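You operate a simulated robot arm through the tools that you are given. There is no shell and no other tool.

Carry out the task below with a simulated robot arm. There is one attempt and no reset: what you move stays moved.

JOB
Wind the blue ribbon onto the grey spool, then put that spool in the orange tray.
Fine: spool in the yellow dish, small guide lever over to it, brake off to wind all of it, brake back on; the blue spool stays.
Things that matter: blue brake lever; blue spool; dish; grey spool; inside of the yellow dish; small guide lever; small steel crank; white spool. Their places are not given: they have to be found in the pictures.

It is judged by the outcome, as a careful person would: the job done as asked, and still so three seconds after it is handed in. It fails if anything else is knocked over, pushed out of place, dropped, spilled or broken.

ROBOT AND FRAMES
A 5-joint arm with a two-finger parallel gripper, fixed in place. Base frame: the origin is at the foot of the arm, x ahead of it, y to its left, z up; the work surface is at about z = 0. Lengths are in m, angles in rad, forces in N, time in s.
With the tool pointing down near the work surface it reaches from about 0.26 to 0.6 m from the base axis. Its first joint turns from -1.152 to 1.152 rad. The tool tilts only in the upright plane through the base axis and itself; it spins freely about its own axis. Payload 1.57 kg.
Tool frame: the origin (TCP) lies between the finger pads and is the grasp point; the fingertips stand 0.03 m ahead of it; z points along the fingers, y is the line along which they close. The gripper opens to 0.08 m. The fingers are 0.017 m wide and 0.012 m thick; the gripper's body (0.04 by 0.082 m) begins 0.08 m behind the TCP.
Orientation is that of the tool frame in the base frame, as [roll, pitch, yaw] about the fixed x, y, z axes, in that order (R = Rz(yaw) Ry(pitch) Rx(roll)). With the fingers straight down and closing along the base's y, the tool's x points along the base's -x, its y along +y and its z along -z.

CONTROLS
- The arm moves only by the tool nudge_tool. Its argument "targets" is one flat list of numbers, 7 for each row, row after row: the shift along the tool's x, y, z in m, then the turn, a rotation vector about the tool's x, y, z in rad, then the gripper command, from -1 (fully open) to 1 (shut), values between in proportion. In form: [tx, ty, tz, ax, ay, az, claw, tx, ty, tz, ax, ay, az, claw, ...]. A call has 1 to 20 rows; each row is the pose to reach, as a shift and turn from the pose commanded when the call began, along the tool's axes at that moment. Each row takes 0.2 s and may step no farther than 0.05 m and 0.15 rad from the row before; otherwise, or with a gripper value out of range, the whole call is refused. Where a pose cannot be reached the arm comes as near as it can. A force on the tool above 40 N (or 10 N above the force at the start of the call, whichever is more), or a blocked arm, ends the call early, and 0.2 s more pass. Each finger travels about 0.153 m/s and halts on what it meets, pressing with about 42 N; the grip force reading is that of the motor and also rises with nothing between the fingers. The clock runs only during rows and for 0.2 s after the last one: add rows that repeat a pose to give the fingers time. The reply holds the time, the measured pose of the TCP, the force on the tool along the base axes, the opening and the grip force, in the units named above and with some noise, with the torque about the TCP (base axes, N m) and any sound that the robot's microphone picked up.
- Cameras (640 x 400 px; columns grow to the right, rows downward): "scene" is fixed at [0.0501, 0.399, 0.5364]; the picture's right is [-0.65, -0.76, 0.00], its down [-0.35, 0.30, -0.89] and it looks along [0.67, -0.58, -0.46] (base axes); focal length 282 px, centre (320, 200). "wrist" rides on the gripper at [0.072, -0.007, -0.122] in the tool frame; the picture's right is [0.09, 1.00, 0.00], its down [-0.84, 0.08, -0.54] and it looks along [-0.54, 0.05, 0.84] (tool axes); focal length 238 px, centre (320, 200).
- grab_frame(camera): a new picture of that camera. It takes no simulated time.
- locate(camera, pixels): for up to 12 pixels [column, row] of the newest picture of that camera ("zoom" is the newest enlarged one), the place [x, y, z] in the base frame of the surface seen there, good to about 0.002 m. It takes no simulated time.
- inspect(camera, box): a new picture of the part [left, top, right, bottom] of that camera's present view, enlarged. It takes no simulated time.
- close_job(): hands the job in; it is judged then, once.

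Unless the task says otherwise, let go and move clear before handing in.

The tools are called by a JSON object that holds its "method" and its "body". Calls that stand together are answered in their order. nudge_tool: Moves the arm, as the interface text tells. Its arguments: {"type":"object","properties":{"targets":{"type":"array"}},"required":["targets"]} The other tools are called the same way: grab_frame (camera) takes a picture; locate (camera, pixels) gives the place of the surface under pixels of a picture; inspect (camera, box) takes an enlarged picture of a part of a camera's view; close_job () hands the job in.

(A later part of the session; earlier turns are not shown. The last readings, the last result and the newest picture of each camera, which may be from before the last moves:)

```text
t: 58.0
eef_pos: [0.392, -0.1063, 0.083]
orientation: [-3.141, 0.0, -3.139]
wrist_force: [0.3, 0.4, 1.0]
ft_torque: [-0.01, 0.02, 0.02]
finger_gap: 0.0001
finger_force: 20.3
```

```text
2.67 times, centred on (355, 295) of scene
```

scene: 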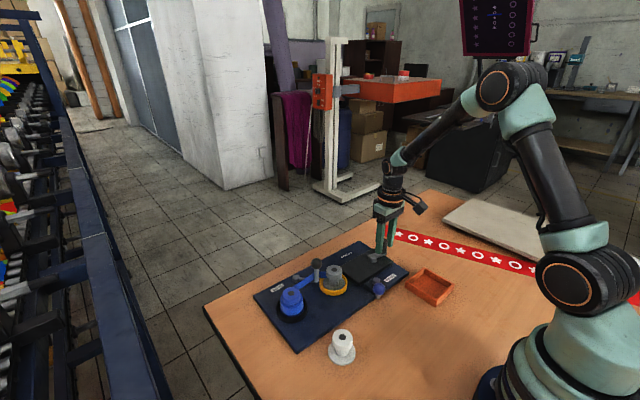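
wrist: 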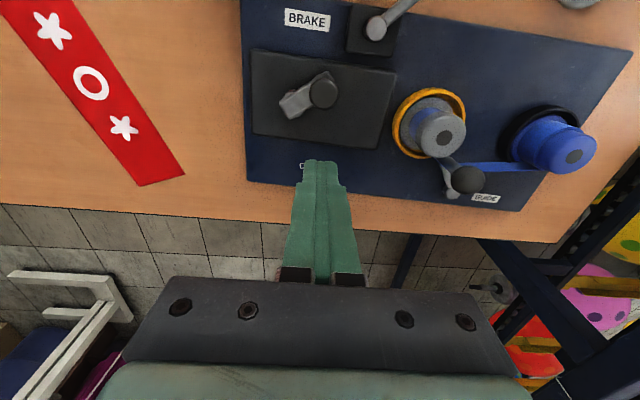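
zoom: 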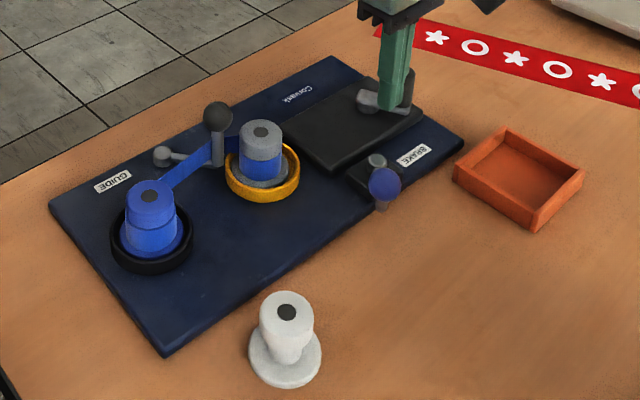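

The handle follows with essentially no force and the panel stays put. I'll do one full turn.

{"method": "nudge_tool", "body": {"targets": [0.0005, -0.0103, 0, 0, 0, 0, 1, -0.0022, -0.0203, 0, 0, 0, 0, 1, -0.0078, -0.029, 0, 0, 0, 0, 1, -0.0158, -0.0355, 0, 0, 0, 0, 1, -0.0254, -0.0392, 0, 0, 0, 0, 1, -0.0357, -0.0397, 0, 0, 0, 0, 1, -0.0457, -0.037, 0, 0, 0, 0, 1, -0.0544, -0.0314, 0, 0, 0, 0, 1, -0.0609, -0.0234, 0, 0, 0, 0, 1, -0.0646, -0.0137, 0, 0, 0, 0, 1, -0.0651, -0.0034, 0, 0, 0, 0, 1, -0.0624, 0.0065, 0, 0, 0, 0, 1, -0.0568, 0.0152, 0, 0, 0, 0, 1, -0.0488, 0.0217, 0, 0, 0, 0, 1, -0.0392, 0.0254, 0, 0, 0, 0, 1, -0.0289, 0.0259, 0, 0, 0, 0, 1, -0.0189, 0.0233, 0, 0, 0, 0, 1, -0.0102, 0.0176, 0, 0, 0, 0, 1, -0.0037, 0.0096, 0, 0, 0, 0, 1, 0, 0, 0, 0, 0, 0, 1]}}

{"method": "inspect", "body": {"camera": "wrist", "box": [210, 70, 430, 250]}}

{"method": "inspect", "body": {"camera": "scene", "box": [240, 220, 470, 370]}}

```text
t: 62.2
eef_pos: [0.3887, -0.1049, 0.0828]
orientation: [3.141, -0.001, -3.141]
wrist_force: [0.6, 1.2, -0.8]
ft_torque: [0.03, 0.0, 0.03]
finger_gap: 0.0
finger_force: 21.8
```

```text
2.22 times, centred on (320, 160) of wrist
```

zoom: 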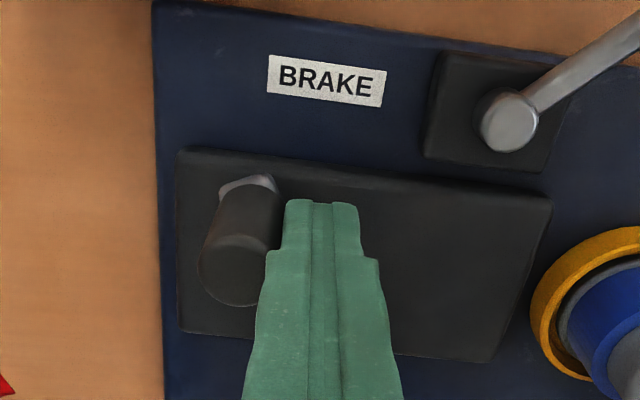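

```text
2.67 times, centred on (355, 295) of scene
```

zoom: 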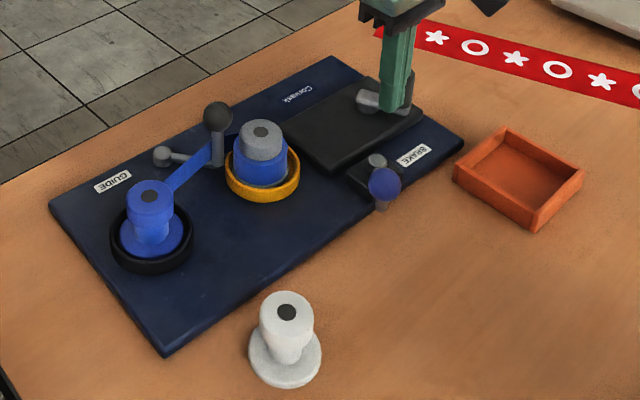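

Most of the ribbon is now on the grey spool and the blue spool's barrel looks almost bare. I'll zoom in to judge.

{"method": "inspect", "body": {"camera": "scene", "box": [275, 250, 365, 325]}}

```text
5.33 times, centred on (320, 288) of scene
```

zoom: 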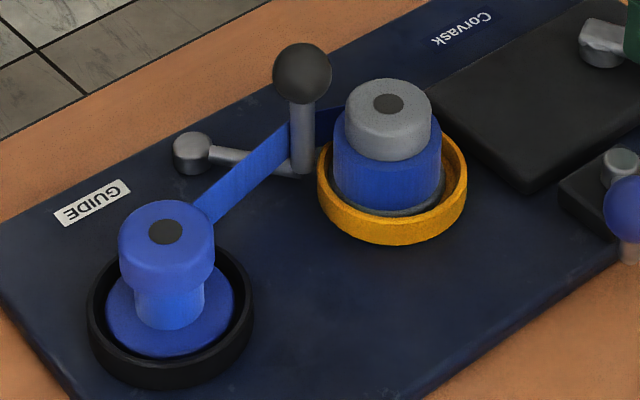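

The ribbon still spans from the blue spool to the grey one, so there's a little left. I'll do another half turn and watch the force.

{"method": "nudge_tool", "body": {"targets": [0.0005, -0.0103, 0, 0, 0, 0, 1, -0.0022, -0.0203, 0, 0, 0, 0, 1, -0.0078, -0.029, 0, 0, 0, 0, 1, -0.0158, -0.0355, 0, 0, 0, 0, 1, -0.0254, -0.0392, 0, 0, 0, 0, 1, -0.0357, -0.0397, 0, 0, 0, 0, 1, -0.0457, -0.037, 0, 0, 0, 0, 1, -0.0544, -0.0314, 0, 0, 0, 0, 1, -0.0609, -0.0234, 0, 0, 0, 0, 1, -0.0646, -0.0137, 0, 0, 0, 0, 1]}}

{"method": "inspect", "body": {"camera": "scene", "box": [275, 250, 365, 325]}}

{"method": "inspect", "body": {"camera": "wrist", "box": [210, 70, 430, 250]}}

```text
t: 64.4
eef_pos: [0.4547, -0.1169, 0.0814]
orientation: [3.141, 0.002, -3.14]
wrist_force: [0.0, 0.1, 0.0]
ft_torque: [-0.01, 0.05, -0.02]
finger_gap: 0.0002
finger_force: 21.5
```

```text
5.33 times, centred on (320, 288) of scene
```

zoom: 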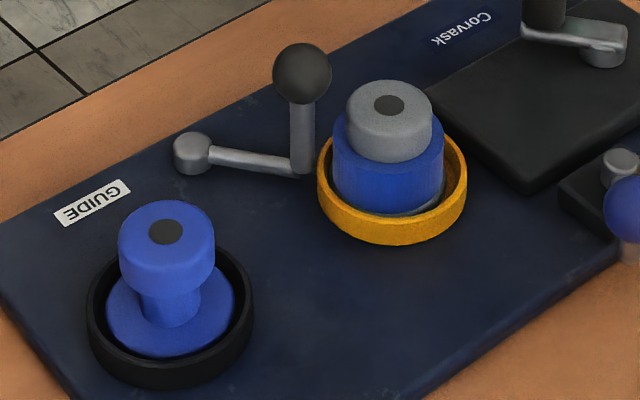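

```text
2.22 times, centred on (320, 160) of wrist
```

zoom: 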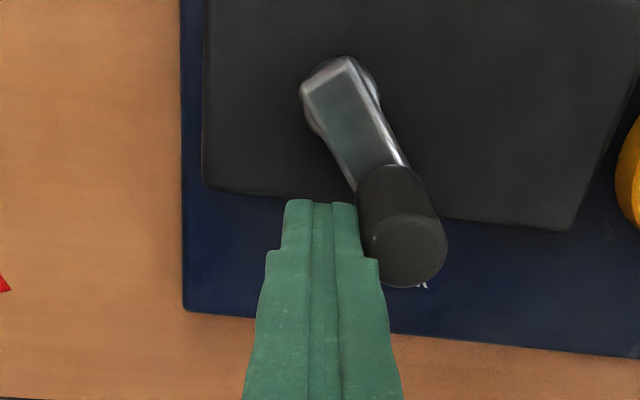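

The ribbon has left the blue spool completely (its barrel is bare and the guide post is clear) and is all on the grey spool. I'll rise and go to the brake knob to put the brake back on.

{"method": "nudge_tool", "body": {"targets": [0, 0, -0.03, 0, 0, 0, 1, 0, 0, -0.065, 0, 0, 0, 1, 0, 0, -0.1, 0, 0, 0, 0.5, 0.0228, 0.0182, -0.1, 0, 0, 0.1383, 0, 0.0456, 0.0363, -0.1, 0, 0, 0.2767, -0.1, 0.0684, 0.0545, -0.1, 0, 0, 0.415, -0.1, 0.0911, 0.0727, -0.1, 0, 0, 0.5533, -0.1, 0.1139, 0.0908, -0.1, 0, 0, 0.6917, -0.1, 0.1367, 0.109, -0.1, 0, 0, 0.83, -0.1, 0.1367, 0.109, -0.07, 0, 0, 0.83, -0.1, 0.1367, 0.109, -0.07, 0, 0, 0.83, -0.1]}}

{"method": "grab_frame", "body": {"camera": "wrist"}}

{"method": "inspect", "body": {"camera": "wrist", "box": [230, 70, 410, 210]}}

```text
t: 66.8
eef_pos: [0.3187, -0.0074, 0.147]
orientation: [-3.141, 0.0, 2.311]
wrist_force: [0.2, 0.4, 0.1]
ft_torque: [0.01, 0.01, -0.02]
finger_gap: 0.0439
finger_force: 0.2
```

```text
taken
```

wrist: 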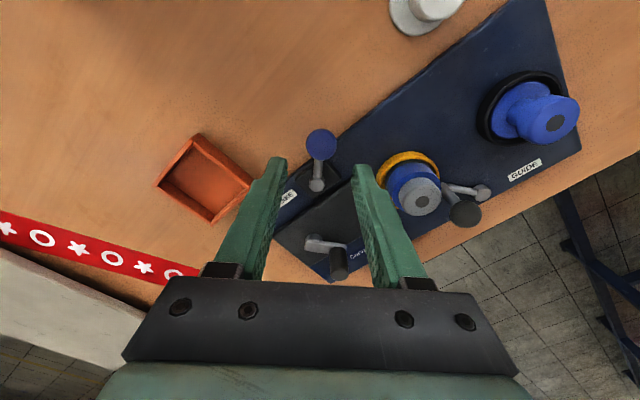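

```text
2.86 times, centred on (320, 140) of wrist
```

zoom: 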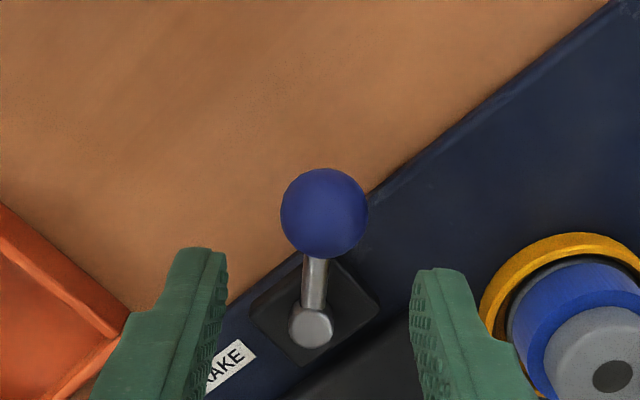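

The brake knob (321,145) is centred between the fingers. I'll confirm its position.

{"method": "locate", "body": {"camera": "zoom", "pixels": [[325, 213], [285, 213], [364, 213], [325, 173], [325, 252], [312, 325]]}}

```text
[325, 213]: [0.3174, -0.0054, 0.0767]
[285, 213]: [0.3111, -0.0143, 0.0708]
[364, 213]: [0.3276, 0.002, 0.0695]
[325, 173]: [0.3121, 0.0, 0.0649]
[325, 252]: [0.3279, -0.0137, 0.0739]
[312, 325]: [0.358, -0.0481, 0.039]
```

The knob centre is about (0.3195, −0.0065), right under the TCP. I'll descend and cage it.

{"method": "nudge_tool", "body": {"targets": [0, 0.0002, 0.03, 0, 0, 0, -0.1, 0, 0.0002, 0.06, 0, 0, 0, -0.1, 0, 0.0002, 0.072, 0, 0, 0, -0.1, 0, 0.0002, 0.072, 0, 0, 0, 0.28, 0, 0.0002, 0.072, 0, 0, 0, 0.28]}}

{"method": "nudge_tool", "body": {"targets": [-0.0006, -0.0081, 0, 0, 0, -0.14, 0.28, -0.0023, -0.016, 0, 0, 0, -0.28, 0.28, -0.005, -0.0237, 0, 0, 0, -0.42, 0.28, -0.0089, -0.0308, 0, 0, 0, -0.56, 0.28, -0.0136, -0.0374, 0, 0, 0, -0.7, 0.28, -0.0157, -0.0397, 0, 0, 0, -0.755, 0.28, -0.0157, -0.0397, 0, 0, 0, -0.755, 0.28]}}

{"method": "inspect", "body": {"camera": "wrist", "box": [230, 100, 410, 250]}}

{"method": "inspect", "body": {"camera": "scene", "box": [240, 220, 470, 370]}}

```text
t: 68.0
eef_pos: [0.3197, -0.009, 0.0772]
orientation: [3.141, 0.001, 2.312]
wrist_force: [-0.6, -0.5, 0.1]
ft_torque: [-0.03, 0.01, 0.01]
finger_gap: 0.0294
finger_force: 0.0
```

```text
t: 69.6
eef_pos: [0.298, -0.0484, 0.0772]
orientation: [-3.141, 0.0, 3.067]
wrist_force: [-0.1, 2.7, 1.1]
ft_torque: [0.02, -0.01, 0.01]
finger_gap: 0.0301
finger_force: 1.1
```

```text
2.67 times, centred on (320, 175) of wrist
```

zoom: 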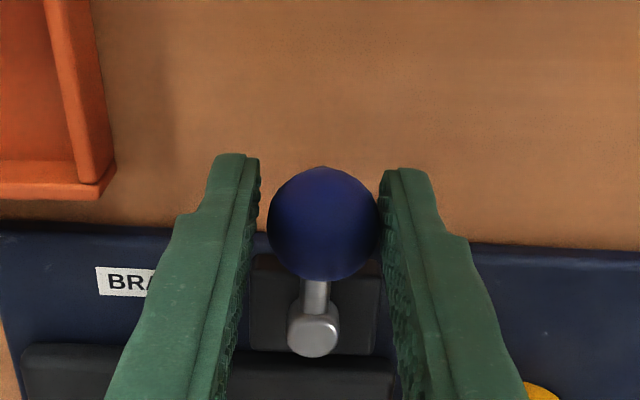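

```text
2.67 times, centred on (355, 295) of scene
```

zoom: 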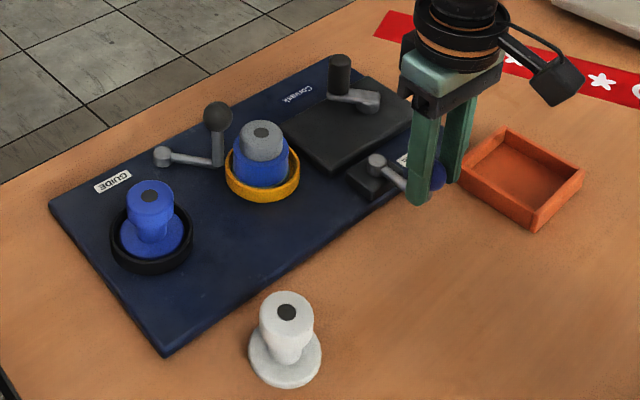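

The lever is nearly back at its starting angle and a light force (2.7 N) has begun. I'll push a few mm more to confirm the stop.

{"method": "nudge_tool", "body": {"targets": [0, -0.0025, 0, 0, 0, -0.04, 0.28, 0, -0.005, 0, 0, 0, -0.08, 0.28, 0, -0.005, 0, 0, 0, -0.08, 0.28]}}

{"method": "inspect", "body": {"camera": "wrist", "box": [230, 100, 410, 250]}}

```text
t: 70.4
eef_pos: [0.2995, -0.0533, 0.0796]
orientation: [3.141, 0.0, -3.136]
wrist_force: [3.4, 11.1, -1.8]
ft_torque: [0.11, -0.08, 0.02]
finger_gap: 0.0381
finger_force: 5.0
```

```text
2.67 times, centred on (320, 175) of wrist
```

zoom: 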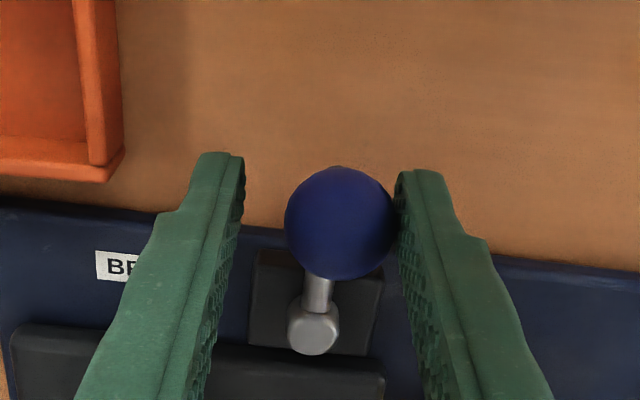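

The brake is at its stop again (12 N), so it's back on. I'll back off, open, rise, and travel above the grey spool with the fingers angled to keep clear of the guide ball.

{"method": "nudge_tool", "body": {"targets": [0, 0.005, 0, 0, 0, 0, 0.1, 0, 0.005, 0, 0, 0, 0, -0.1, 0, 0.005, 0, 0, 0, 0, -0.1, 0, 0.005, -0.04, 0, 0, 0, -0.1, 0, 0.005, -0.08, 0, 0, 0, -0.1, 0, 0.005, -0.115, 0, 0, 0, -0.25, -0.027, 0.0156, -0.115, 0, 0, -0.12, -0.25, -0.054, 0.0311, -0.115, 0, 0, -0.24, -0.25, -0.0807, 0.0467, -0.115, 0, 0, -0.36, -0.25, -0.1076, 0.0622, -0.115, 0, 0, -0.48, -0.25, -0.1345, 0.0778, -0.115, 0, 0, -0.6, -0.25, -0.1345, 0.0778, -0.115, 0, 0, -0.6, -0.25]}}

{"method": "grab_frame", "body": {"camera": "wrist"}}

{"method": "inspect", "body": {"camera": "wrist", "box": [240, 70, 400, 200]}}

{"method": "inspect", "body": {"camera": "scene", "box": [240, 220, 470, 370]}}

```text
t: 73.0
eef_pos: [0.4337, 0.0264, 0.1942]
orientation: [3.141, 0.001, -2.534]
wrist_force: [-0.2, 0.3, -0.1]
ft_torque: [0.01, 0.0, 0.03]
finger_gap: 0.0502
finger_force: 0.1
```

```text
taken
```

wrist: 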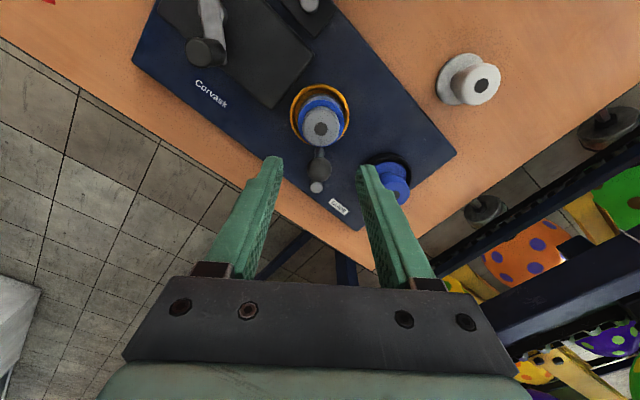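

```text
3.08 times, centred on (320, 135) of wrist
```

zoom: 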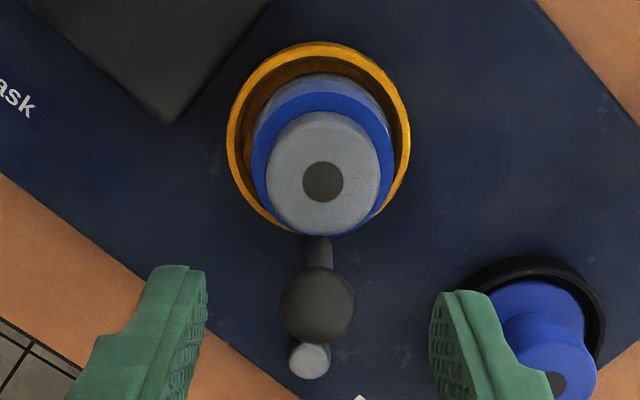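

```text
2.67 times, centred on (355, 295) of scene
```

zoom: 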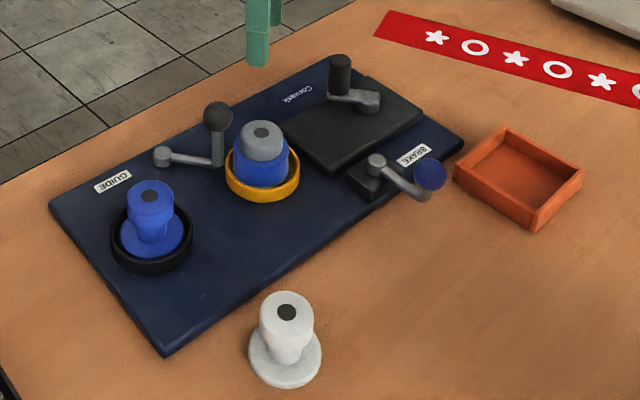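

The brake lever stays on. The grey spool, wrapped in blue, shows at (322,182) in the wrist zoom, so I'll locate its top flange.

{"method": "inspect", "body": {"camera": "wrist", "box": [285, 80, 355, 150]}}

{"method": "locate", "body": {"camera": "wrist", "pixels": [[321, 128], [303, 128], [338, 128], [321, 111], [321, 144], [321, 100], [300, 115], [297, 110], [347, 110], [320, 170]]}}

```text
5.71 times, centred on (320, 115) of wrist
```

zoom: 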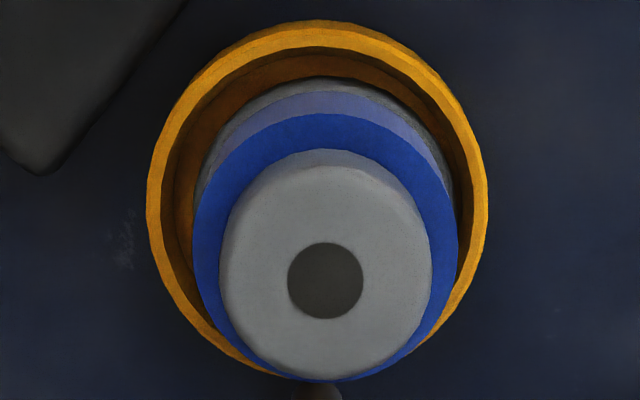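

```text
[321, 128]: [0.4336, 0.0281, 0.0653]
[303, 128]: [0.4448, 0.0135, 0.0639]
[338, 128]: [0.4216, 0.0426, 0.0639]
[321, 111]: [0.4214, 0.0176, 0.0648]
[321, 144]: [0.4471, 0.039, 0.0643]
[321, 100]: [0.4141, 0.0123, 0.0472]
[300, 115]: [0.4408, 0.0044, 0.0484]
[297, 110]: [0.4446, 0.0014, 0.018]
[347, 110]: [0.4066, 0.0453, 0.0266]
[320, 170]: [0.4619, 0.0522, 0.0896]
```

The spool's top flange is centred at (0.434, 0.028), top z 0.065, with the ribbon's top edge near 0.048. I'll descend so the tips stop just above the ribbon and grip only the flange.

{"method": "nudge_tool", "body": {"targets": [-0.0012, 0.0011, 0.03, 0, 0, 0, -0.25, -0.0012, 0.0011, 0.07, 0, 0, 0, -0.25, -0.0012, 0.0011, 0.1, 0, 0, 0, -0.25, -0.0012, 0.0011, 0.112, 0, 0, 0, -0.25, -0.0012, 0.0011, 0.112, 0, 0, 0, -0.25]}}

{"method": "inspect", "body": {"camera": "scene", "box": [300, 235, 370, 295]}}

{"method": "inspect", "body": {"camera": "wrist", "box": [240, 100, 400, 250]}}

```text
t: 74.2
eef_pos: [0.4341, 0.0276, 0.0815]
orientation: [-3.141, 0.001, -2.536]
wrist_force: [-0.1, 0.2, 0.1]
ft_torque: [0.03, 0.0, 0.0]
finger_gap: 0.0499
finger_force: 0.1
```

```text
6.67 times, centred on (335, 265) of scene
```

zoom: 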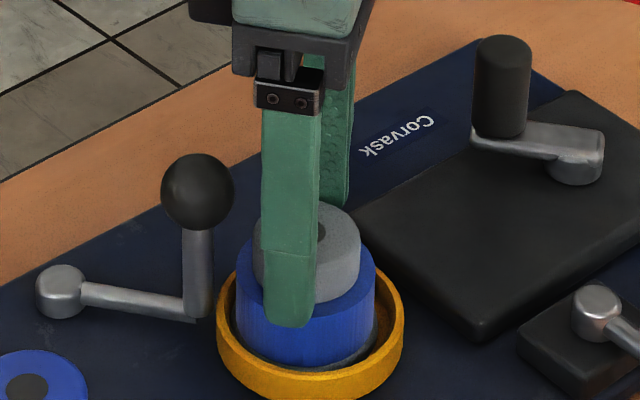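

```text
2.67 times, centred on (320, 175) of wrist
```

zoom: 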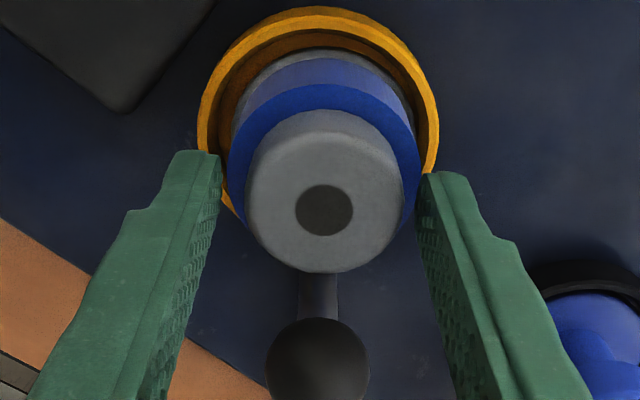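

The fingers straddle the flange with the tips above the ribbon. I'll close and lift gently.

{"method": "nudge_tool", "body": {"targets": [0, 0, 0, 0, 0, 0, 0.3, 0, 0, 0, 0, 0, 0, 0.5, 0, 0, 0, 0, 0, 0, 0.5, 0, 0, 0, 0, 0, 0, 0.5]}}

{"method": "inspect", "body": {"camera": "scene", "box": [300, 235, 370, 295]}}

```text
t: 75.2
eef_pos: [0.4346, 0.026, 0.0813]
orientation: [-3.141, -0.001, -2.536]
wrist_force: [1.0, 0.2, -0.7]
ft_torque: [0.03, -0.01, -0.02]
finger_gap: 0.0378
finger_force: 41.7
```

```text
6.67 times, centred on (335, 265) of scene
```

zoom: 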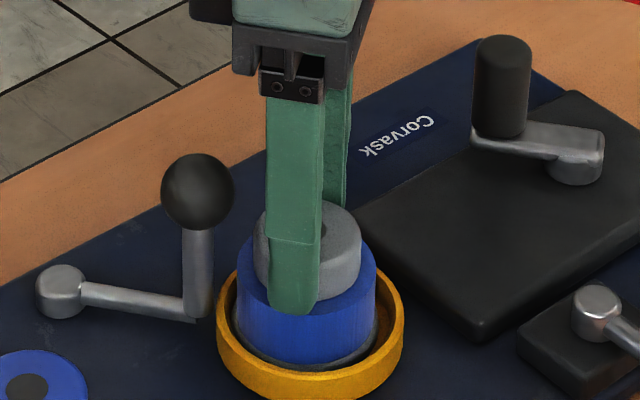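

The flange is gripped (gap 37.8 mm, 42 N). I'll lift straight up 0.1 m.

{"method": "nudge_tool", "body": {"targets": [0, 0, -0.01, 0, 0, 0, 0.5, 0, 0, -0.03, 0, 0, 0, 0.5, 0, 0, -0.06, 0, 0, 0, 0.5, 0, 0, -0.09, 0, 0, 0, 0.5, 0, 0, -0.11, 0, 0, 0, 0.5, 0, 0, -0.11, 0, 0, 0, 0.5]}}

{"method": "inspect", "body": {"camera": "scene", "box": [240, 200, 470, 370]}}

{"method": "inspect", "body": {"camera": "scene", "box": [395, 255, 475, 315]}}

```text
t: 76.6
eef_pos: [0.4343, 0.0255, 0.1914]
orientation: [3.141, -0.002, -2.537]
wrist_force: [-0.5, 0.5, -0.7]
ft_torque: [0.04, 0.0, -0.04]
finger_gap: 0.0375
finger_force: 41.8
```

```text
2.35 times, centred on (355, 285) of scene
```

zoom: 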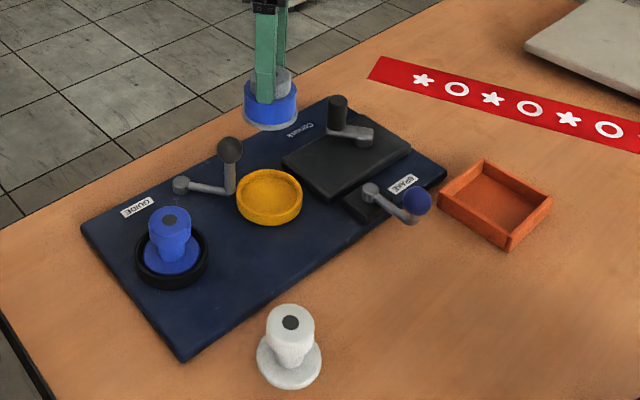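

```text
6.67 times, centred on (435, 285) of scene
```

zoom: 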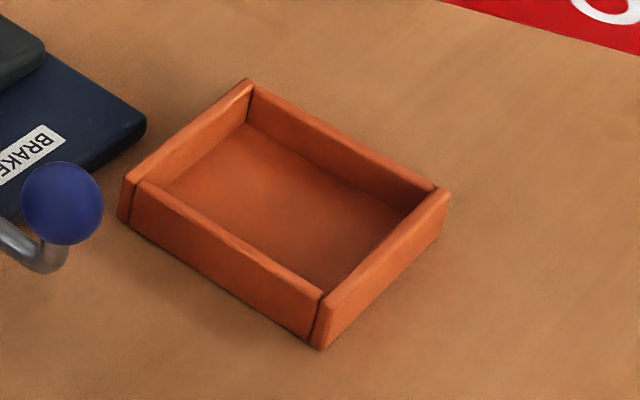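

The spool is held cleanly with its ribbon. I'll locate the tray's rim corners and floor.

{"method": "locate", "body": {"camera": "zoom", "pixels": [[248, 84], [443, 192], [318, 298], [130, 182], [280, 200], [248, 125], [175, 190], [330, 285], [400, 210]]}}

```text
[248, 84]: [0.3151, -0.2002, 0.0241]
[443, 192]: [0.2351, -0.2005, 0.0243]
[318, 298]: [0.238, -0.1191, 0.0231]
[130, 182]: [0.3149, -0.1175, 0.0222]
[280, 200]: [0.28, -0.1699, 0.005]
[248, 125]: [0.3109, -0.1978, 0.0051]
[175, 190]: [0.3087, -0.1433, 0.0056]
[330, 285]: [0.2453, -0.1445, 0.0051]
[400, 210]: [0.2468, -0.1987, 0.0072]
```

The tray spans x 0.235–0.315 and y −0.200 to −0.118, so its centre is (0.275, −0.159) and its floor is at z 0.005. I'll carry the spool above it at height.

{"method": "nudge_tool", "body": {"targets": [0.0294, -0.0077, 0, 0, 0, 0.0756, 0.5, 0.0588, -0.0154, 0, 0, 0, 0.1512, 0.5, 0.0882, -0.0231, 0, 0, 0, 0.2269, 0.5, 0.1176, -0.0309, 0, 0, 0, 0.3025, 0.5, 0.1469, -0.0386, 0, 0, 0, 0.3781, 0.5, 0.1763, -0.0463, 0, 0, 0, 0.4537, 0.5, 0.2057, -0.054, 0, 0, 0, 0.5294, 0.5, 0.2351, -0.0617, 0, 0, 0, 0.605, 0.5, 0.2351, -0.0617, 0, 0, 0, 0.605, 0.5, 0.2351, -0.0617, 0.05, 0, 0, 0.605, 0.5, 0.2351, -0.0617, 0.08, 0, 0, 0.605, 0.5, 0.2351, -0.0617, 0.08, 0, 0, 0.605, 0.5]}}

{"method": "grab_frame", "body": {"camera": "wrist"}}

{"method": "inspect", "body": {"camera": "scene", "box": [375, 235, 475, 315]}}

```text
t: 79.2
eef_pos: [0.2724, -0.1565, 0.1108]
orientation: [-3.141, 0.001, -3.14]
wrist_force: [0.1, -0.2, -0.5]
ft_torque: [-0.01, -0.02, -0.01]
finger_gap: 0.0377
finger_force: 41.9
```

```text
taken
```

wrist: 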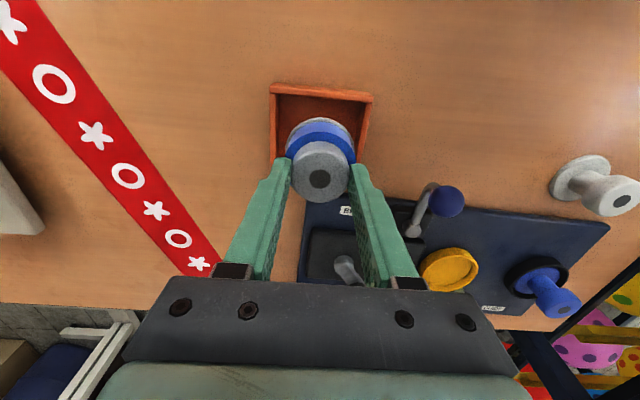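

```text
5.00 times, centred on (425, 275) of scene
```

zoom: 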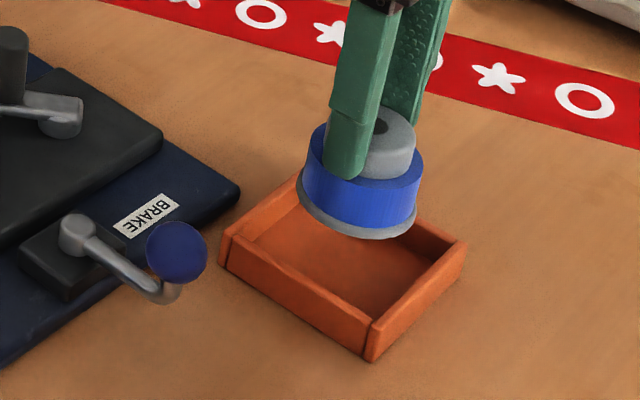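

The spool hangs over the tray, about 2.5 mm off centre. I'll correct that and lower it to just above the floor.

{"method": "nudge_tool", "body": {"targets": [-0.0026, -0.0025, 0.01, 0, 0, 0, 0.5, -0.0026, -0.0025, 0.025, 0, 0, 0, 0.5, -0.0026, -0.0025, 0.036, 0, 0, 0, 0.5, -0.0026, -0.0025, 0.042, 0, 0, 0, 0.5, -0.0026, -0.0025, 0.0435, 0, 0, 0, 0.5, -0.0026, -0.0025, 0.0435, 0, 0, 0, 0.5]}}

{"method": "inspect", "body": {"camera": "scene", "box": [375, 235, 475, 315]}}

{"method": "inspect", "body": {"camera": "wrist", "box": [230, 60, 410, 220]}}

```text
t: 80.6
eef_pos: [0.2768, -0.1606, 0.068]
orientation: [3.14, 0.001, -3.139]
wrist_force: [-0.7, 1.2, 0.0]
ft_torque: [-0.02, 0.02, -0.02]
finger_gap: 0.0377
finger_force: 41.9
```

```text
5.00 times, centred on (425, 275) of scene
```

zoom: 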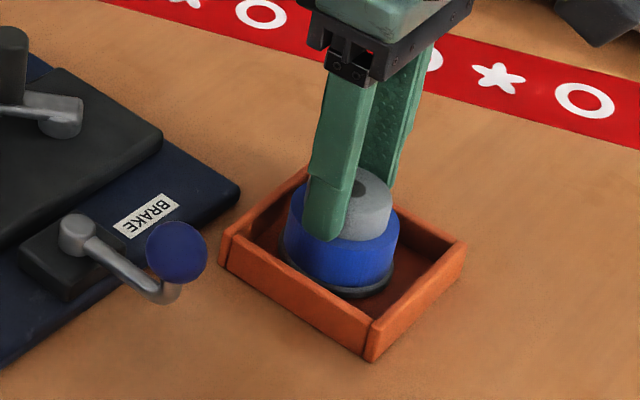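

```text
2.50 times, centred on (320, 140) of wrist
```

zoom: 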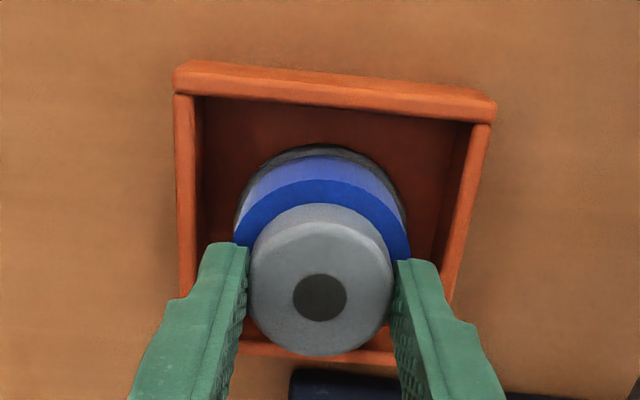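

The spool is well inside the tray walls. I'll lower the last 2 mm, open, and rise clear.

{"method": "nudge_tool", "body": {"targets": [0, 0, 0.001, 0, 0, 0, 0.5, 0, 0, 0.002, 0, 0, 0, 0.5, 0, 0, 0.002, 0, 0, 0, -0.3, 0, 0, 0.002, 0, 0, 0, -0.3, 0, 0, -0.03, 0, 0, 0, -0.3, 0, 0, -0.07, 0, 0, 0, -0.3, 0, 0, -0.11, 0, 0, 0, -0.3, 0, 0, -0.14, 0, 0, 0, -0.3, 0, 0, -0.14, 0, 0, 0, -0.3]}}

{"method": "grab_frame", "body": {"camera": "wrist"}}

{"method": "inspect", "body": {"camera": "scene", "box": [240, 220, 470, 370]}}

```text
t: 82.6
eef_pos: [0.2799, -0.162, 0.2063]
orientation: [3.141, 0.0, -3.141]
wrist_force: [-0.5, 0.0, -0.5]
ft_torque: [0.0, 0.01, 0.0]
finger_gap: 0.0522
finger_force: 0.0
```

```text
taken
```

wrist: 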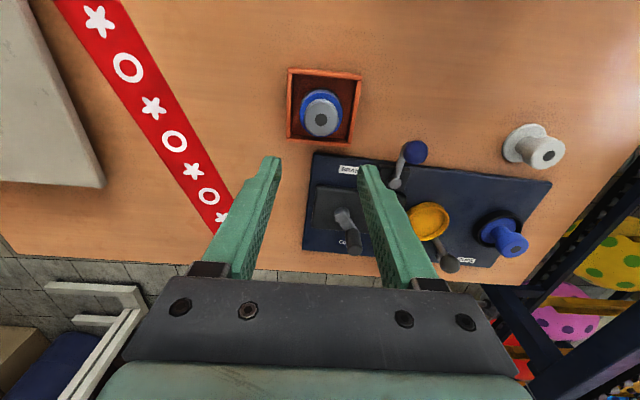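

```text
2.67 times, centred on (355, 295) of scene
```

zoom: 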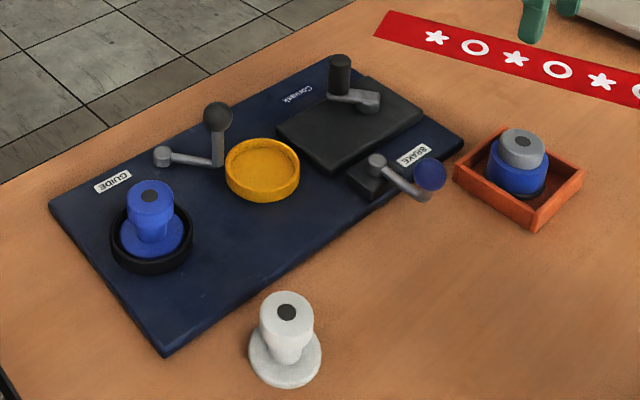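

The wound spool stands in the orange tray and all levers are where they should be. What remains is the panel, still about 11 mm and 2.5° off from my first crank grip. I'll push it gently back, starting by measuring its near edge between the tray and the brake knob.

{"method": "locate", "body": {"camera": "wrist", "pixels": [[316, 154], [335, 157], [380, 162], [430, 168], [545, 182], [305, 245], [413, 152], [360, 76], [353, 142], [428, 220], [320, 118]]}}

{"method": "inspect", "body": {"camera": "wrist", "box": [280, 60, 460, 200]}}

```text
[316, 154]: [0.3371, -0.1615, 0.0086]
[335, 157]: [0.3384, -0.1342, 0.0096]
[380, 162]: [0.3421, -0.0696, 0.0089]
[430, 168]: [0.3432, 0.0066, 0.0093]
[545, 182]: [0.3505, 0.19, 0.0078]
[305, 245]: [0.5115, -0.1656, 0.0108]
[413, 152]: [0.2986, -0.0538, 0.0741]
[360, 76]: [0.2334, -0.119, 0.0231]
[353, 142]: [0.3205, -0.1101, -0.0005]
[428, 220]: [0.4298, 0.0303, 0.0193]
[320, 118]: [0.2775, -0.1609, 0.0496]
```

```text
2.86 times, centred on (370, 130) of wrist
```

zoom: 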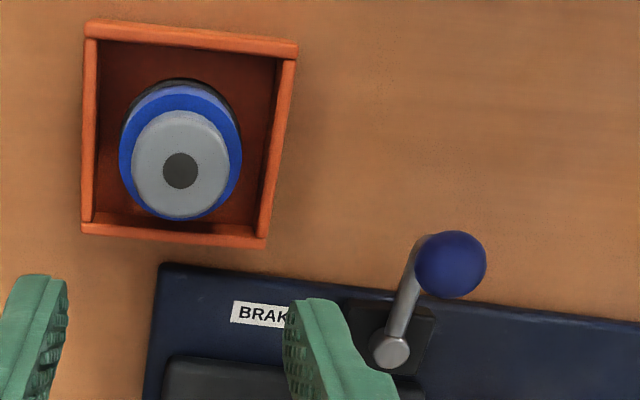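

The near edge at y ≈ −0.09 is at x ≈ 0.340, with free table in front of it. I'll come down there with closed fingers, tips about 5 mm above the table.

{"method": "nudge_tool", "body": {"targets": [-0.013, 0.024, 0, 0, 0, 0, 0.5, -0.025, 0.048, 0, 0, 0, 0, 1, -0.037, 0.072, 0, 0, 0, 0, 1, -0.037, 0.072, 0.03, 0, 0, 0, 1, -0.037, 0.072, 0.07, 0, 0, 0, 1, -0.037, 0.072, 0.11, 0, 0, 0, 1, -0.037, 0.072, 0.14, 0, 0, 0, 1, -0.037, 0.072, 0.14, 0, 0, 0, 1]}}

{"method": "grab_frame", "body": {"camera": "wrist"}}

{"method": "inspect", "body": {"camera": "scene", "box": [345, 220, 465, 310]}}

```text
t: 84.4
eef_pos: [0.3145, -0.0891, 0.0681]
orientation: [3.141, 0.0, -3.14]
wrist_force: [0.1, -0.1, 0.6]
ft_torque: [-0.03, -0.03, -0.05]
finger_gap: 0.0
finger_force: 21.4
```

```text
taken
```

wrist: 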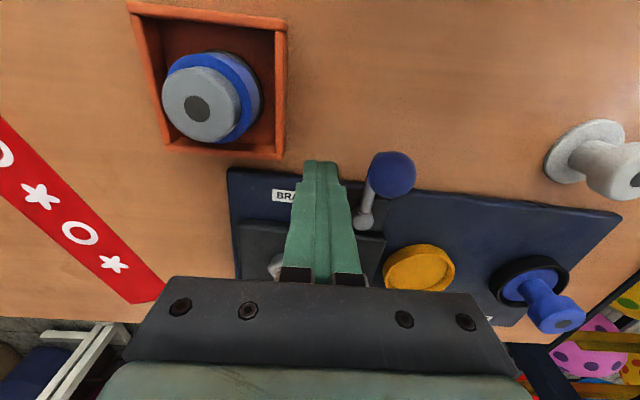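

```text
4.44 times, centred on (405, 265) of scene
```

zoom: 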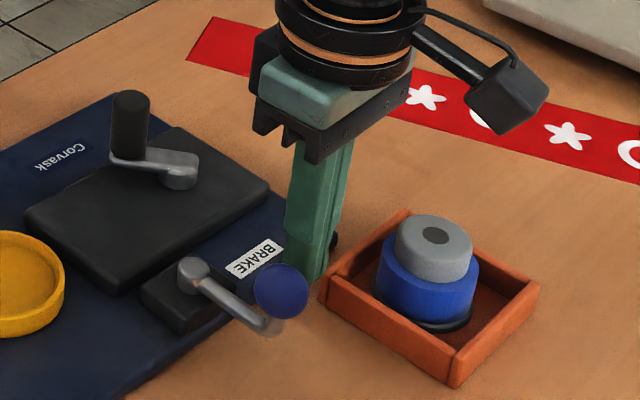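

The fingers are clear of both the tray and the brake knob. I'll descend to tip height ≈ 4–5 mm.

{"method": "nudge_tool", "body": {"targets": [0, 0, 0.015, 0, 0, 0, 1, 0, 0, 0.028, 0, 0, 0, 1, 0, 0, 0.033, 0, 0, 0, 1, 0, 0, 0.033, 0, 0, 0, 1]}}

{"method": "inspect", "body": {"camera": "scene", "box": [345, 220, 465, 310]}}

```text
t: 85.4
eef_pos: [0.3146, -0.0883, 0.0359]
orientation: [3.141, 0.0, -3.14]
wrist_force: [-0.7, 0.2, 0.0]
ft_torque: [0.01, -0.03, 0.01]
finger_gap: 0.0
finger_force: 21.3
```

```text
4.44 times, centred on (405, 265) of scene
```

zoom: 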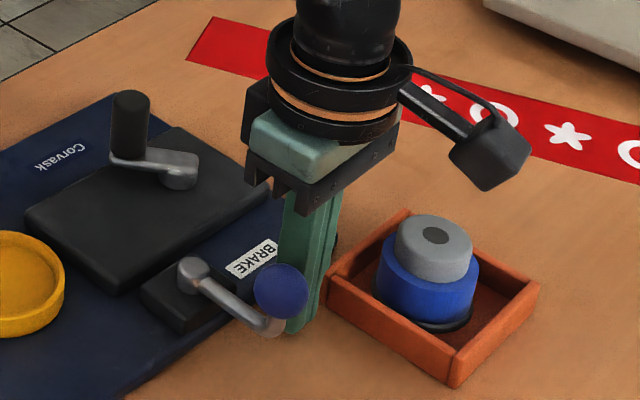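

The tips are at about 6 mm. I'll lower 2 mm more and push slowly in +x, stopping a few mm after expected contact.

{"method": "nudge_tool", "body": {"targets": [0, 0, 0.002, 0, 0, 0, 1, -0.006, 0, 0.002, 0, 0, 0, 1, -0.012, 0, 0.002, 0, 0, 0, 1, -0.016, 0, 0.002, 0, 0, 0, 1, -0.018, 0, 0.002, 0, 0, 0, 1, -0.02, 0, 0.002, 0, 0, 0, 1, -0.0215, 0, 0.002, 0, 0, 0, 1, -0.0215, 0, 0.002, 0, 0, 0, 1]}}

{"method": "inspect", "body": {"camera": "scene", "box": [240, 220, 470, 370]}}

```text
t: 87.2
eef_pos: [0.3319, -0.0867, 0.0323]
orientation: [3.138, -0.013, 3.141]
wrist_force: [-22.4, -5.2, -4.2]
ft_torque: [0.01, 0.49, -0.14]
finger_gap: 0.0003
finger_force: 20.9
```

```text
2.67 times, centred on (355, 295) of scene
```

zoom: 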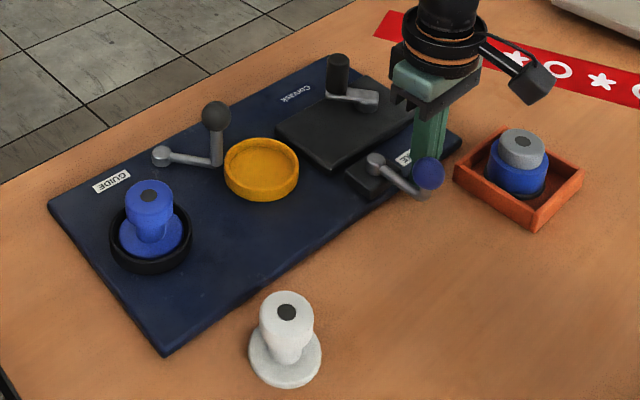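

Contact is made at 22 N and the panel has started to move. I'll keep pushing in small steps.

{"method": "nudge_tool", "body": {"targets": [-0.001, 0, 0, 0, 0, 0, 1, -0.002, 0, 0, 0, 0, 0, 1, -0.003, 0, 0, 0, 0, 0, 1, -0.004, 0, 0, 0, 0, 0, 1, -0.005, 0, 0, 0, 0, 0, 1, -0.005, 0, 0, 0, 0, 0, 1]}}

{"method": "inspect", "body": {"camera": "scene", "box": [240, 220, 470, 370]}}

```text
t: 88.6
eef_pos: [0.3358, -0.0876, 0.0302]
orientation: [3.138, -0.017, -3.139]
wrist_force: [-26.0, 5.6, 12.2]
ft_torque: [0.09, 0.41, 0.0]
finger_gap: 0.0002
finger_force: 21.7
```

```text
2.67 times, centred on (355, 295) of scene
```

zoom: 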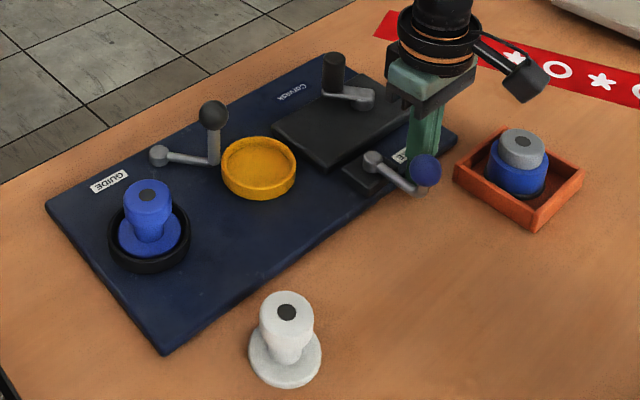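

The panel is shifting the right way, but the tips have sagged to the table (12 N up). I'll raise them slightly and push a few mm more.

{"method": "nudge_tool", "body": {"targets": [0, 0, -0.003, 0, 0, 0, 1, -0.001, 0, -0.003, 0, 0, 0, 1, -0.002, 0, -0.003, 0, 0, 0, 1, -0.003, 0, -0.003, 0, 0, 0, 1, -0.004, 0, -0.003, 0, 0, 0, 1, -0.004, 0, -0.003, 0, 0, 0, 1]}}

{"method": "inspect", "body": {"camera": "scene", "box": [240, 220, 470, 370]}}

{"method": "locate", "body": {"camera": "zoom", "pixels": [[46, 204], [165, 350], [329, 55], [148, 195]]}}

```text
t: 90.0
eef_pos: [0.3427, -0.0879, 0.0356]
orientation: [3.138, -0.011, -3.14]
wrist_force: [-23.3, -5.2, 0.7]
ft_torque: [-0.08, 0.54, -0.07]
finger_gap: 0.0
finger_force: 21.7
```

```text
2.67 times, centred on (355, 295) of scene
```

zoom: 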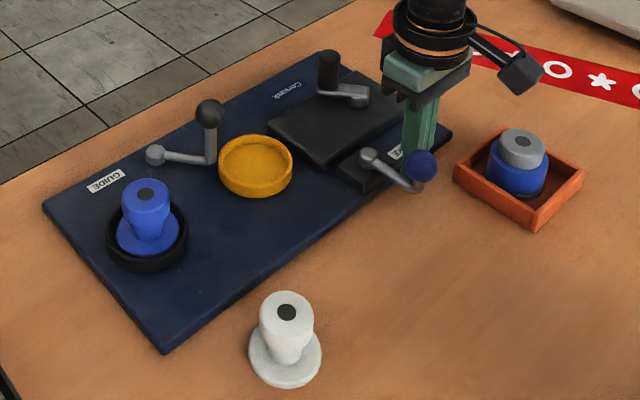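

```text
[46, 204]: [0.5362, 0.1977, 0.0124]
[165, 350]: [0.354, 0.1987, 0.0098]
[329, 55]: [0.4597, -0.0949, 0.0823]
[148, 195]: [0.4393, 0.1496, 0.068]
```

The near edge is now about square (left-side corners at nearly equal y). I'll back off, rise, and take a clear look to compare with the first picture.

{"method": "nudge_tool", "body": {"targets": [0.008, 0, 0, 0, 0, 0, 1, 0.02, 0, 0, 0, 0, 0, 1, 0.022, 0, -0.04, 0, 0, 0, 1, 0.022, 0, -0.08, 0, 0, 0, 1, 0.022, 0, -0.12, 0, 0, 0, 1, 0.022, 0.03, -0.15, 0, 0, 0, 1, 0.022, 0.07, -0.17, 0, 0, 0, 1, 0.022, 0.11, -0.17, 0, 0, 0, 1, 0.022, 0.11, -0.17, 0, 0, 0, 1]}}

{"method": "inspect", "body": {"camera": "scene", "box": [240, 220, 470, 370]}}

{"method": "grab_frame", "body": {"camera": "wrist"}}

```text
t: 92.0
eef_pos: [0.3229, 0.0209, 0.2046]
orientation: [-3.141, 0.001, 3.142]
wrist_force: [-1.2, 0.7, 0.0]
ft_torque: [-0.01, 0.03, 0.01]
finger_gap: 0.0002
finger_force: 21.0
```

```text
2.67 times, centred on (355, 295) of scene
```

zoom: 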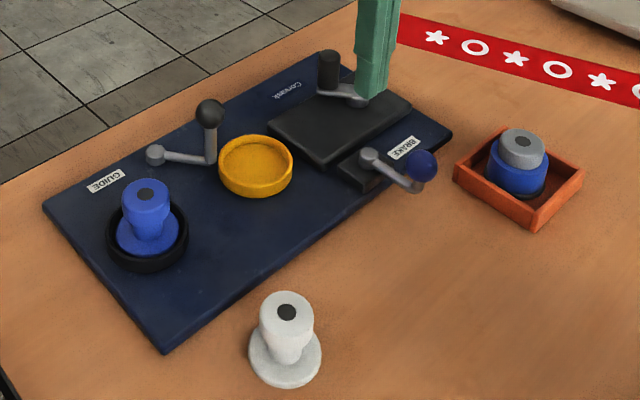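

```text
taken
```

wrist: 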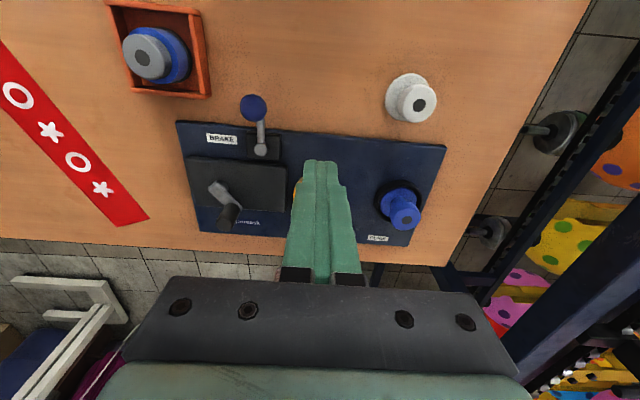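

Compared with the first picture, everything on the panel is now offset almost uniformly by about (−11, +5) zoom pixels: roughly +12 mm in y, +2 mm in x, and no rotation. I'll go to the middle of the left edge and push it back in −y.

{"method": "nudge_tool", "body": {"targets": [-0.0203, 0.0345, 0, 0, 0, 0, 1, -0.0407, 0.069, 0, 0, 0, 0, 1, -0.061, 0.1035, 0, 0, 0, 0, 1, -0.0813, 0.138, 0, 0, 0, 0, 1, -0.1017, 0.1725, 0, 0, 0, 0, 1, -0.122, 0.209, 0, 0, 0, 0, 1, -0.122, 0.209, 0.04, 0, 0, 0, 1, -0.122, 0.209, 0.08, 0, 0, 0, 1, -0.122, 0.209, 0.11, 0, 0, 0, 1, -0.122, 0.209, 0.11, 0, 0, 0, 1]}}

{"method": "inspect", "body": {"camera": "scene", "box": [210, 220, 350, 340]}}

{"method": "grab_frame", "body": {"camera": "wrist"}}

```text
t: 94.2
eef_pos: [0.4449, 0.2308, 0.0955]
orientation: [-3.141, -0.002, -3.141]
wrist_force: [0.0, 0.1, -0.2]
ft_torque: [0.04, -0.03, 0.0]
finger_gap: 0.0
finger_force: 21.4
```

```text
3.33 times, centred on (280, 280) of scene
```

zoom: 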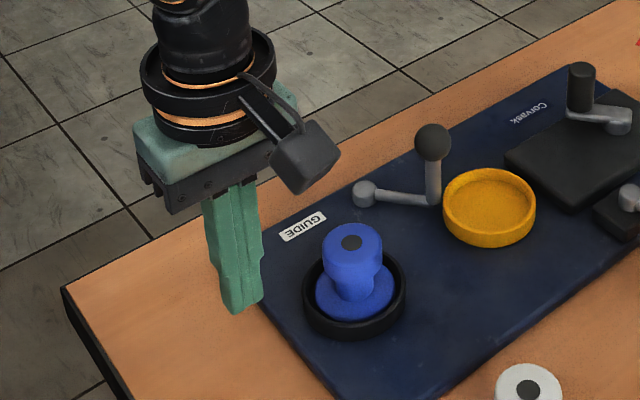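

```text
taken
```

wrist: 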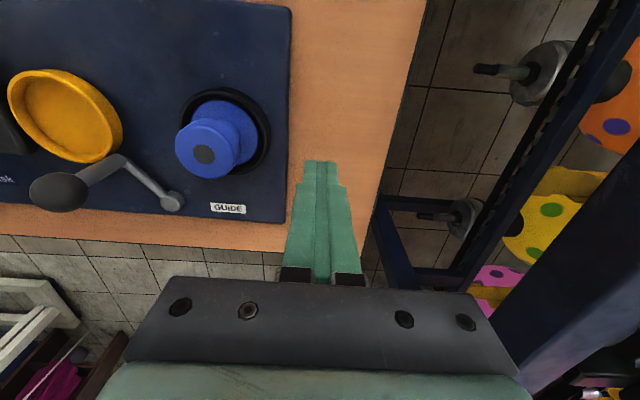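

The fingers are just outside the left edge, clear of the blue spool. I'll descend to the edge height.

{"method": "nudge_tool", "body": {"targets": [0, 0, 0.03, 0, 0, 0, 1, 0, 0, 0.05, 0, 0, 0, 1, 0, 0, 0.06, 0, 0, 0, 1, 0, 0, 0.06, 0, 0, 0, 1]}}

{"method": "nudge_tool", "body": {"targets": [0, -0.006, 0, 0, 0, 0, 1, -0.0, -0.012, 0, 0, 0, 0, 1, 0, -0.017, 0, 0, 0, 0, 1, 0, -0.02, 0, 0, 0, 0, 1, 0, -0.022, 0, 0, 0, 0, 1, 0, -0.024, 0, 0, 0, 0, 1, 0, -0.024, 0, 0, 0, 0, 1]}}

{"method": "inspect", "body": {"camera": "scene", "box": [240, 220, 470, 370]}}

```text
t: 95.2
eef_pos: [0.4437, 0.2295, 0.0344]
orientation: [3.141, 0.001, -3.139]
wrist_force: [-0.2, -0.8, 0.4]
ft_torque: [-0.02, -0.02, -0.01]
finger_gap: 0.0002
finger_force: 21.4
```

```text
t: 96.8
eef_pos: [0.4456, 0.2063, 0.034]
orientation: [-3.141, 0.002, -3.141]
wrist_force: [-0.5, 22.9, -13.9]
ft_torque: [0.76, -0.01, -0.06]
finger_gap: 0.0
finger_force: 21.2
```

```text
2.67 times, centred on (355, 295) of scene
```

zoom: 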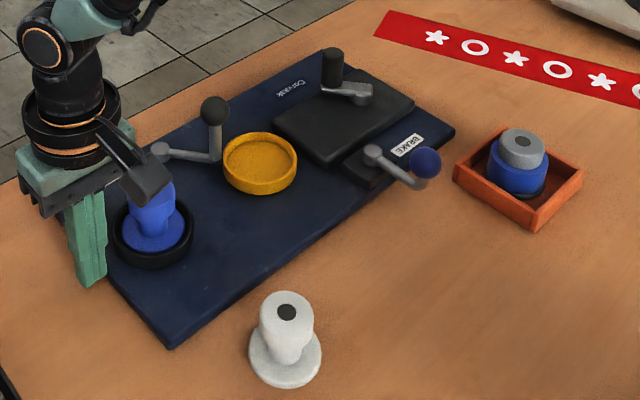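

The panel slides: F corner (165,352)→(172,348), dish (255,165)→(260,163), aiming for (180,345) and (265,160). I'll continue in small steps.

{"method": "nudge_tool", "body": {"targets": [0, -0.0015, 0, 0, 0, 0, 1, 0, -0.003, 0, 0, 0, 0, 1, 0, -0.0045, 0, 0, 0, 0, 1, 0, -0.0055, 0, 0, 0, 0, 1, 0, -0.0055, 0, 0, 0, 0, 1]}}

{"method": "inspect", "body": {"camera": "scene", "box": [240, 220, 470, 370]}}

```text
t: 98.0
eef_pos: [0.4456, 0.2018, 0.0381]
orientation: [3.141, 0.001, -3.139]
wrist_force: [-2.8, 22.5, -2.1]
ft_torque: [0.67, 0.07, -0.11]
finger_gap: 0.0
finger_force: 21.1
```

```text
2.67 times, centred on (355, 295) of scene
```

zoom: 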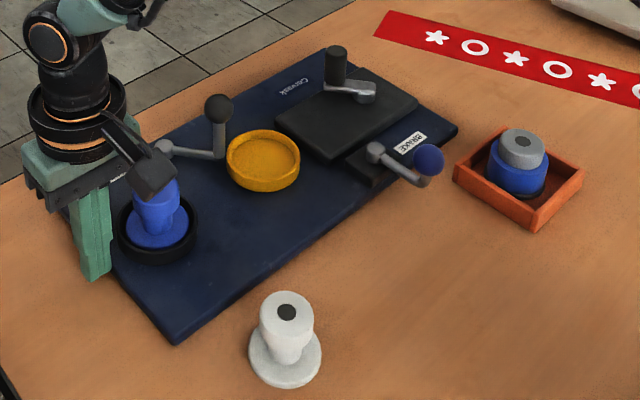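

It's nearly there (dish (263,160) vs (265,160), BRAKE (411,143) vs (413,142)). I'll push about 1.5 mm more with the tips slightly lower, then back away and rise.

{"method": "nudge_tool", "body": {"targets": [0, 0, 0.003, 0, 0, 0, 1, 0, -0.001, 0.003, 0, 0, 0, 1, 0, -0.0018, 0.003, 0, 0, 0, 1, 0, -0.0018, 0.003, 0, 0, 0, 1]}}

{"method": "nudge_tool", "body": {"targets": [0, 0.01, 0, 0, 0, 0, 1, 0, 0.025, 0, 0, 0, 0, 1, 0, 0.025, -0.04, 0, 0, 0, 1, 0, 0.025, -0.08, 0, 0, 0, 1, 0, 0.025, -0.12, 0, 0, 0, 1, 0, 0.025, -0.16, 0, 0, 0, 1, 0.04, 0.025, -0.19, 0, 0, 0, 1, 0.08, 0.025, -0.22, 0, 0, 0, 1, 0.1, 0.01, -0.25, 0, 0, 0, 1, 0.1, 0.01, -0.25, 0, 0, 0, 1]}}

{"method": "inspect", "body": {"camera": "scene", "box": [240, 220, 470, 370]}}

{"method": "grab_frame", "body": {"camera": "wrist"}}

```text
t: 99.0
eef_pos: [0.4472, 0.2014, 0.0356]
orientation: [3.138, 0.008, -3.137]
wrist_force: [-3.5, 29.0, 23.0]
ft_torque: [0.55, 0.17, -0.15]
finger_gap: 0.0
finger_force: 21.2
```

```text
t: 101.2
eef_pos: [0.3435, 0.2088, 0.282]
orientation: [3.142, 0.0, -3.141]
wrist_force: [-0.3, -0.1, -0.3]
ft_torque: [0.03, -0.02, 0.01]
finger_gap: 0.0
finger_force: 21.7
```

```text
2.67 times, centred on (355, 295) of scene
```

zoom: 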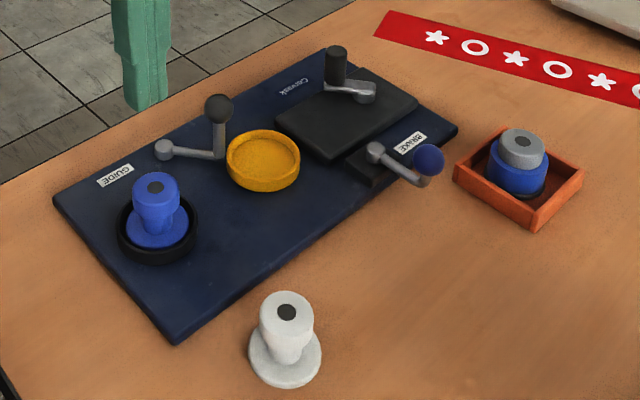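

```text
taken
```

wrist: 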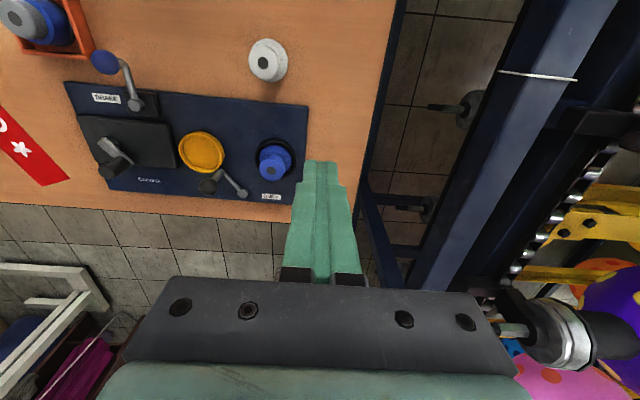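

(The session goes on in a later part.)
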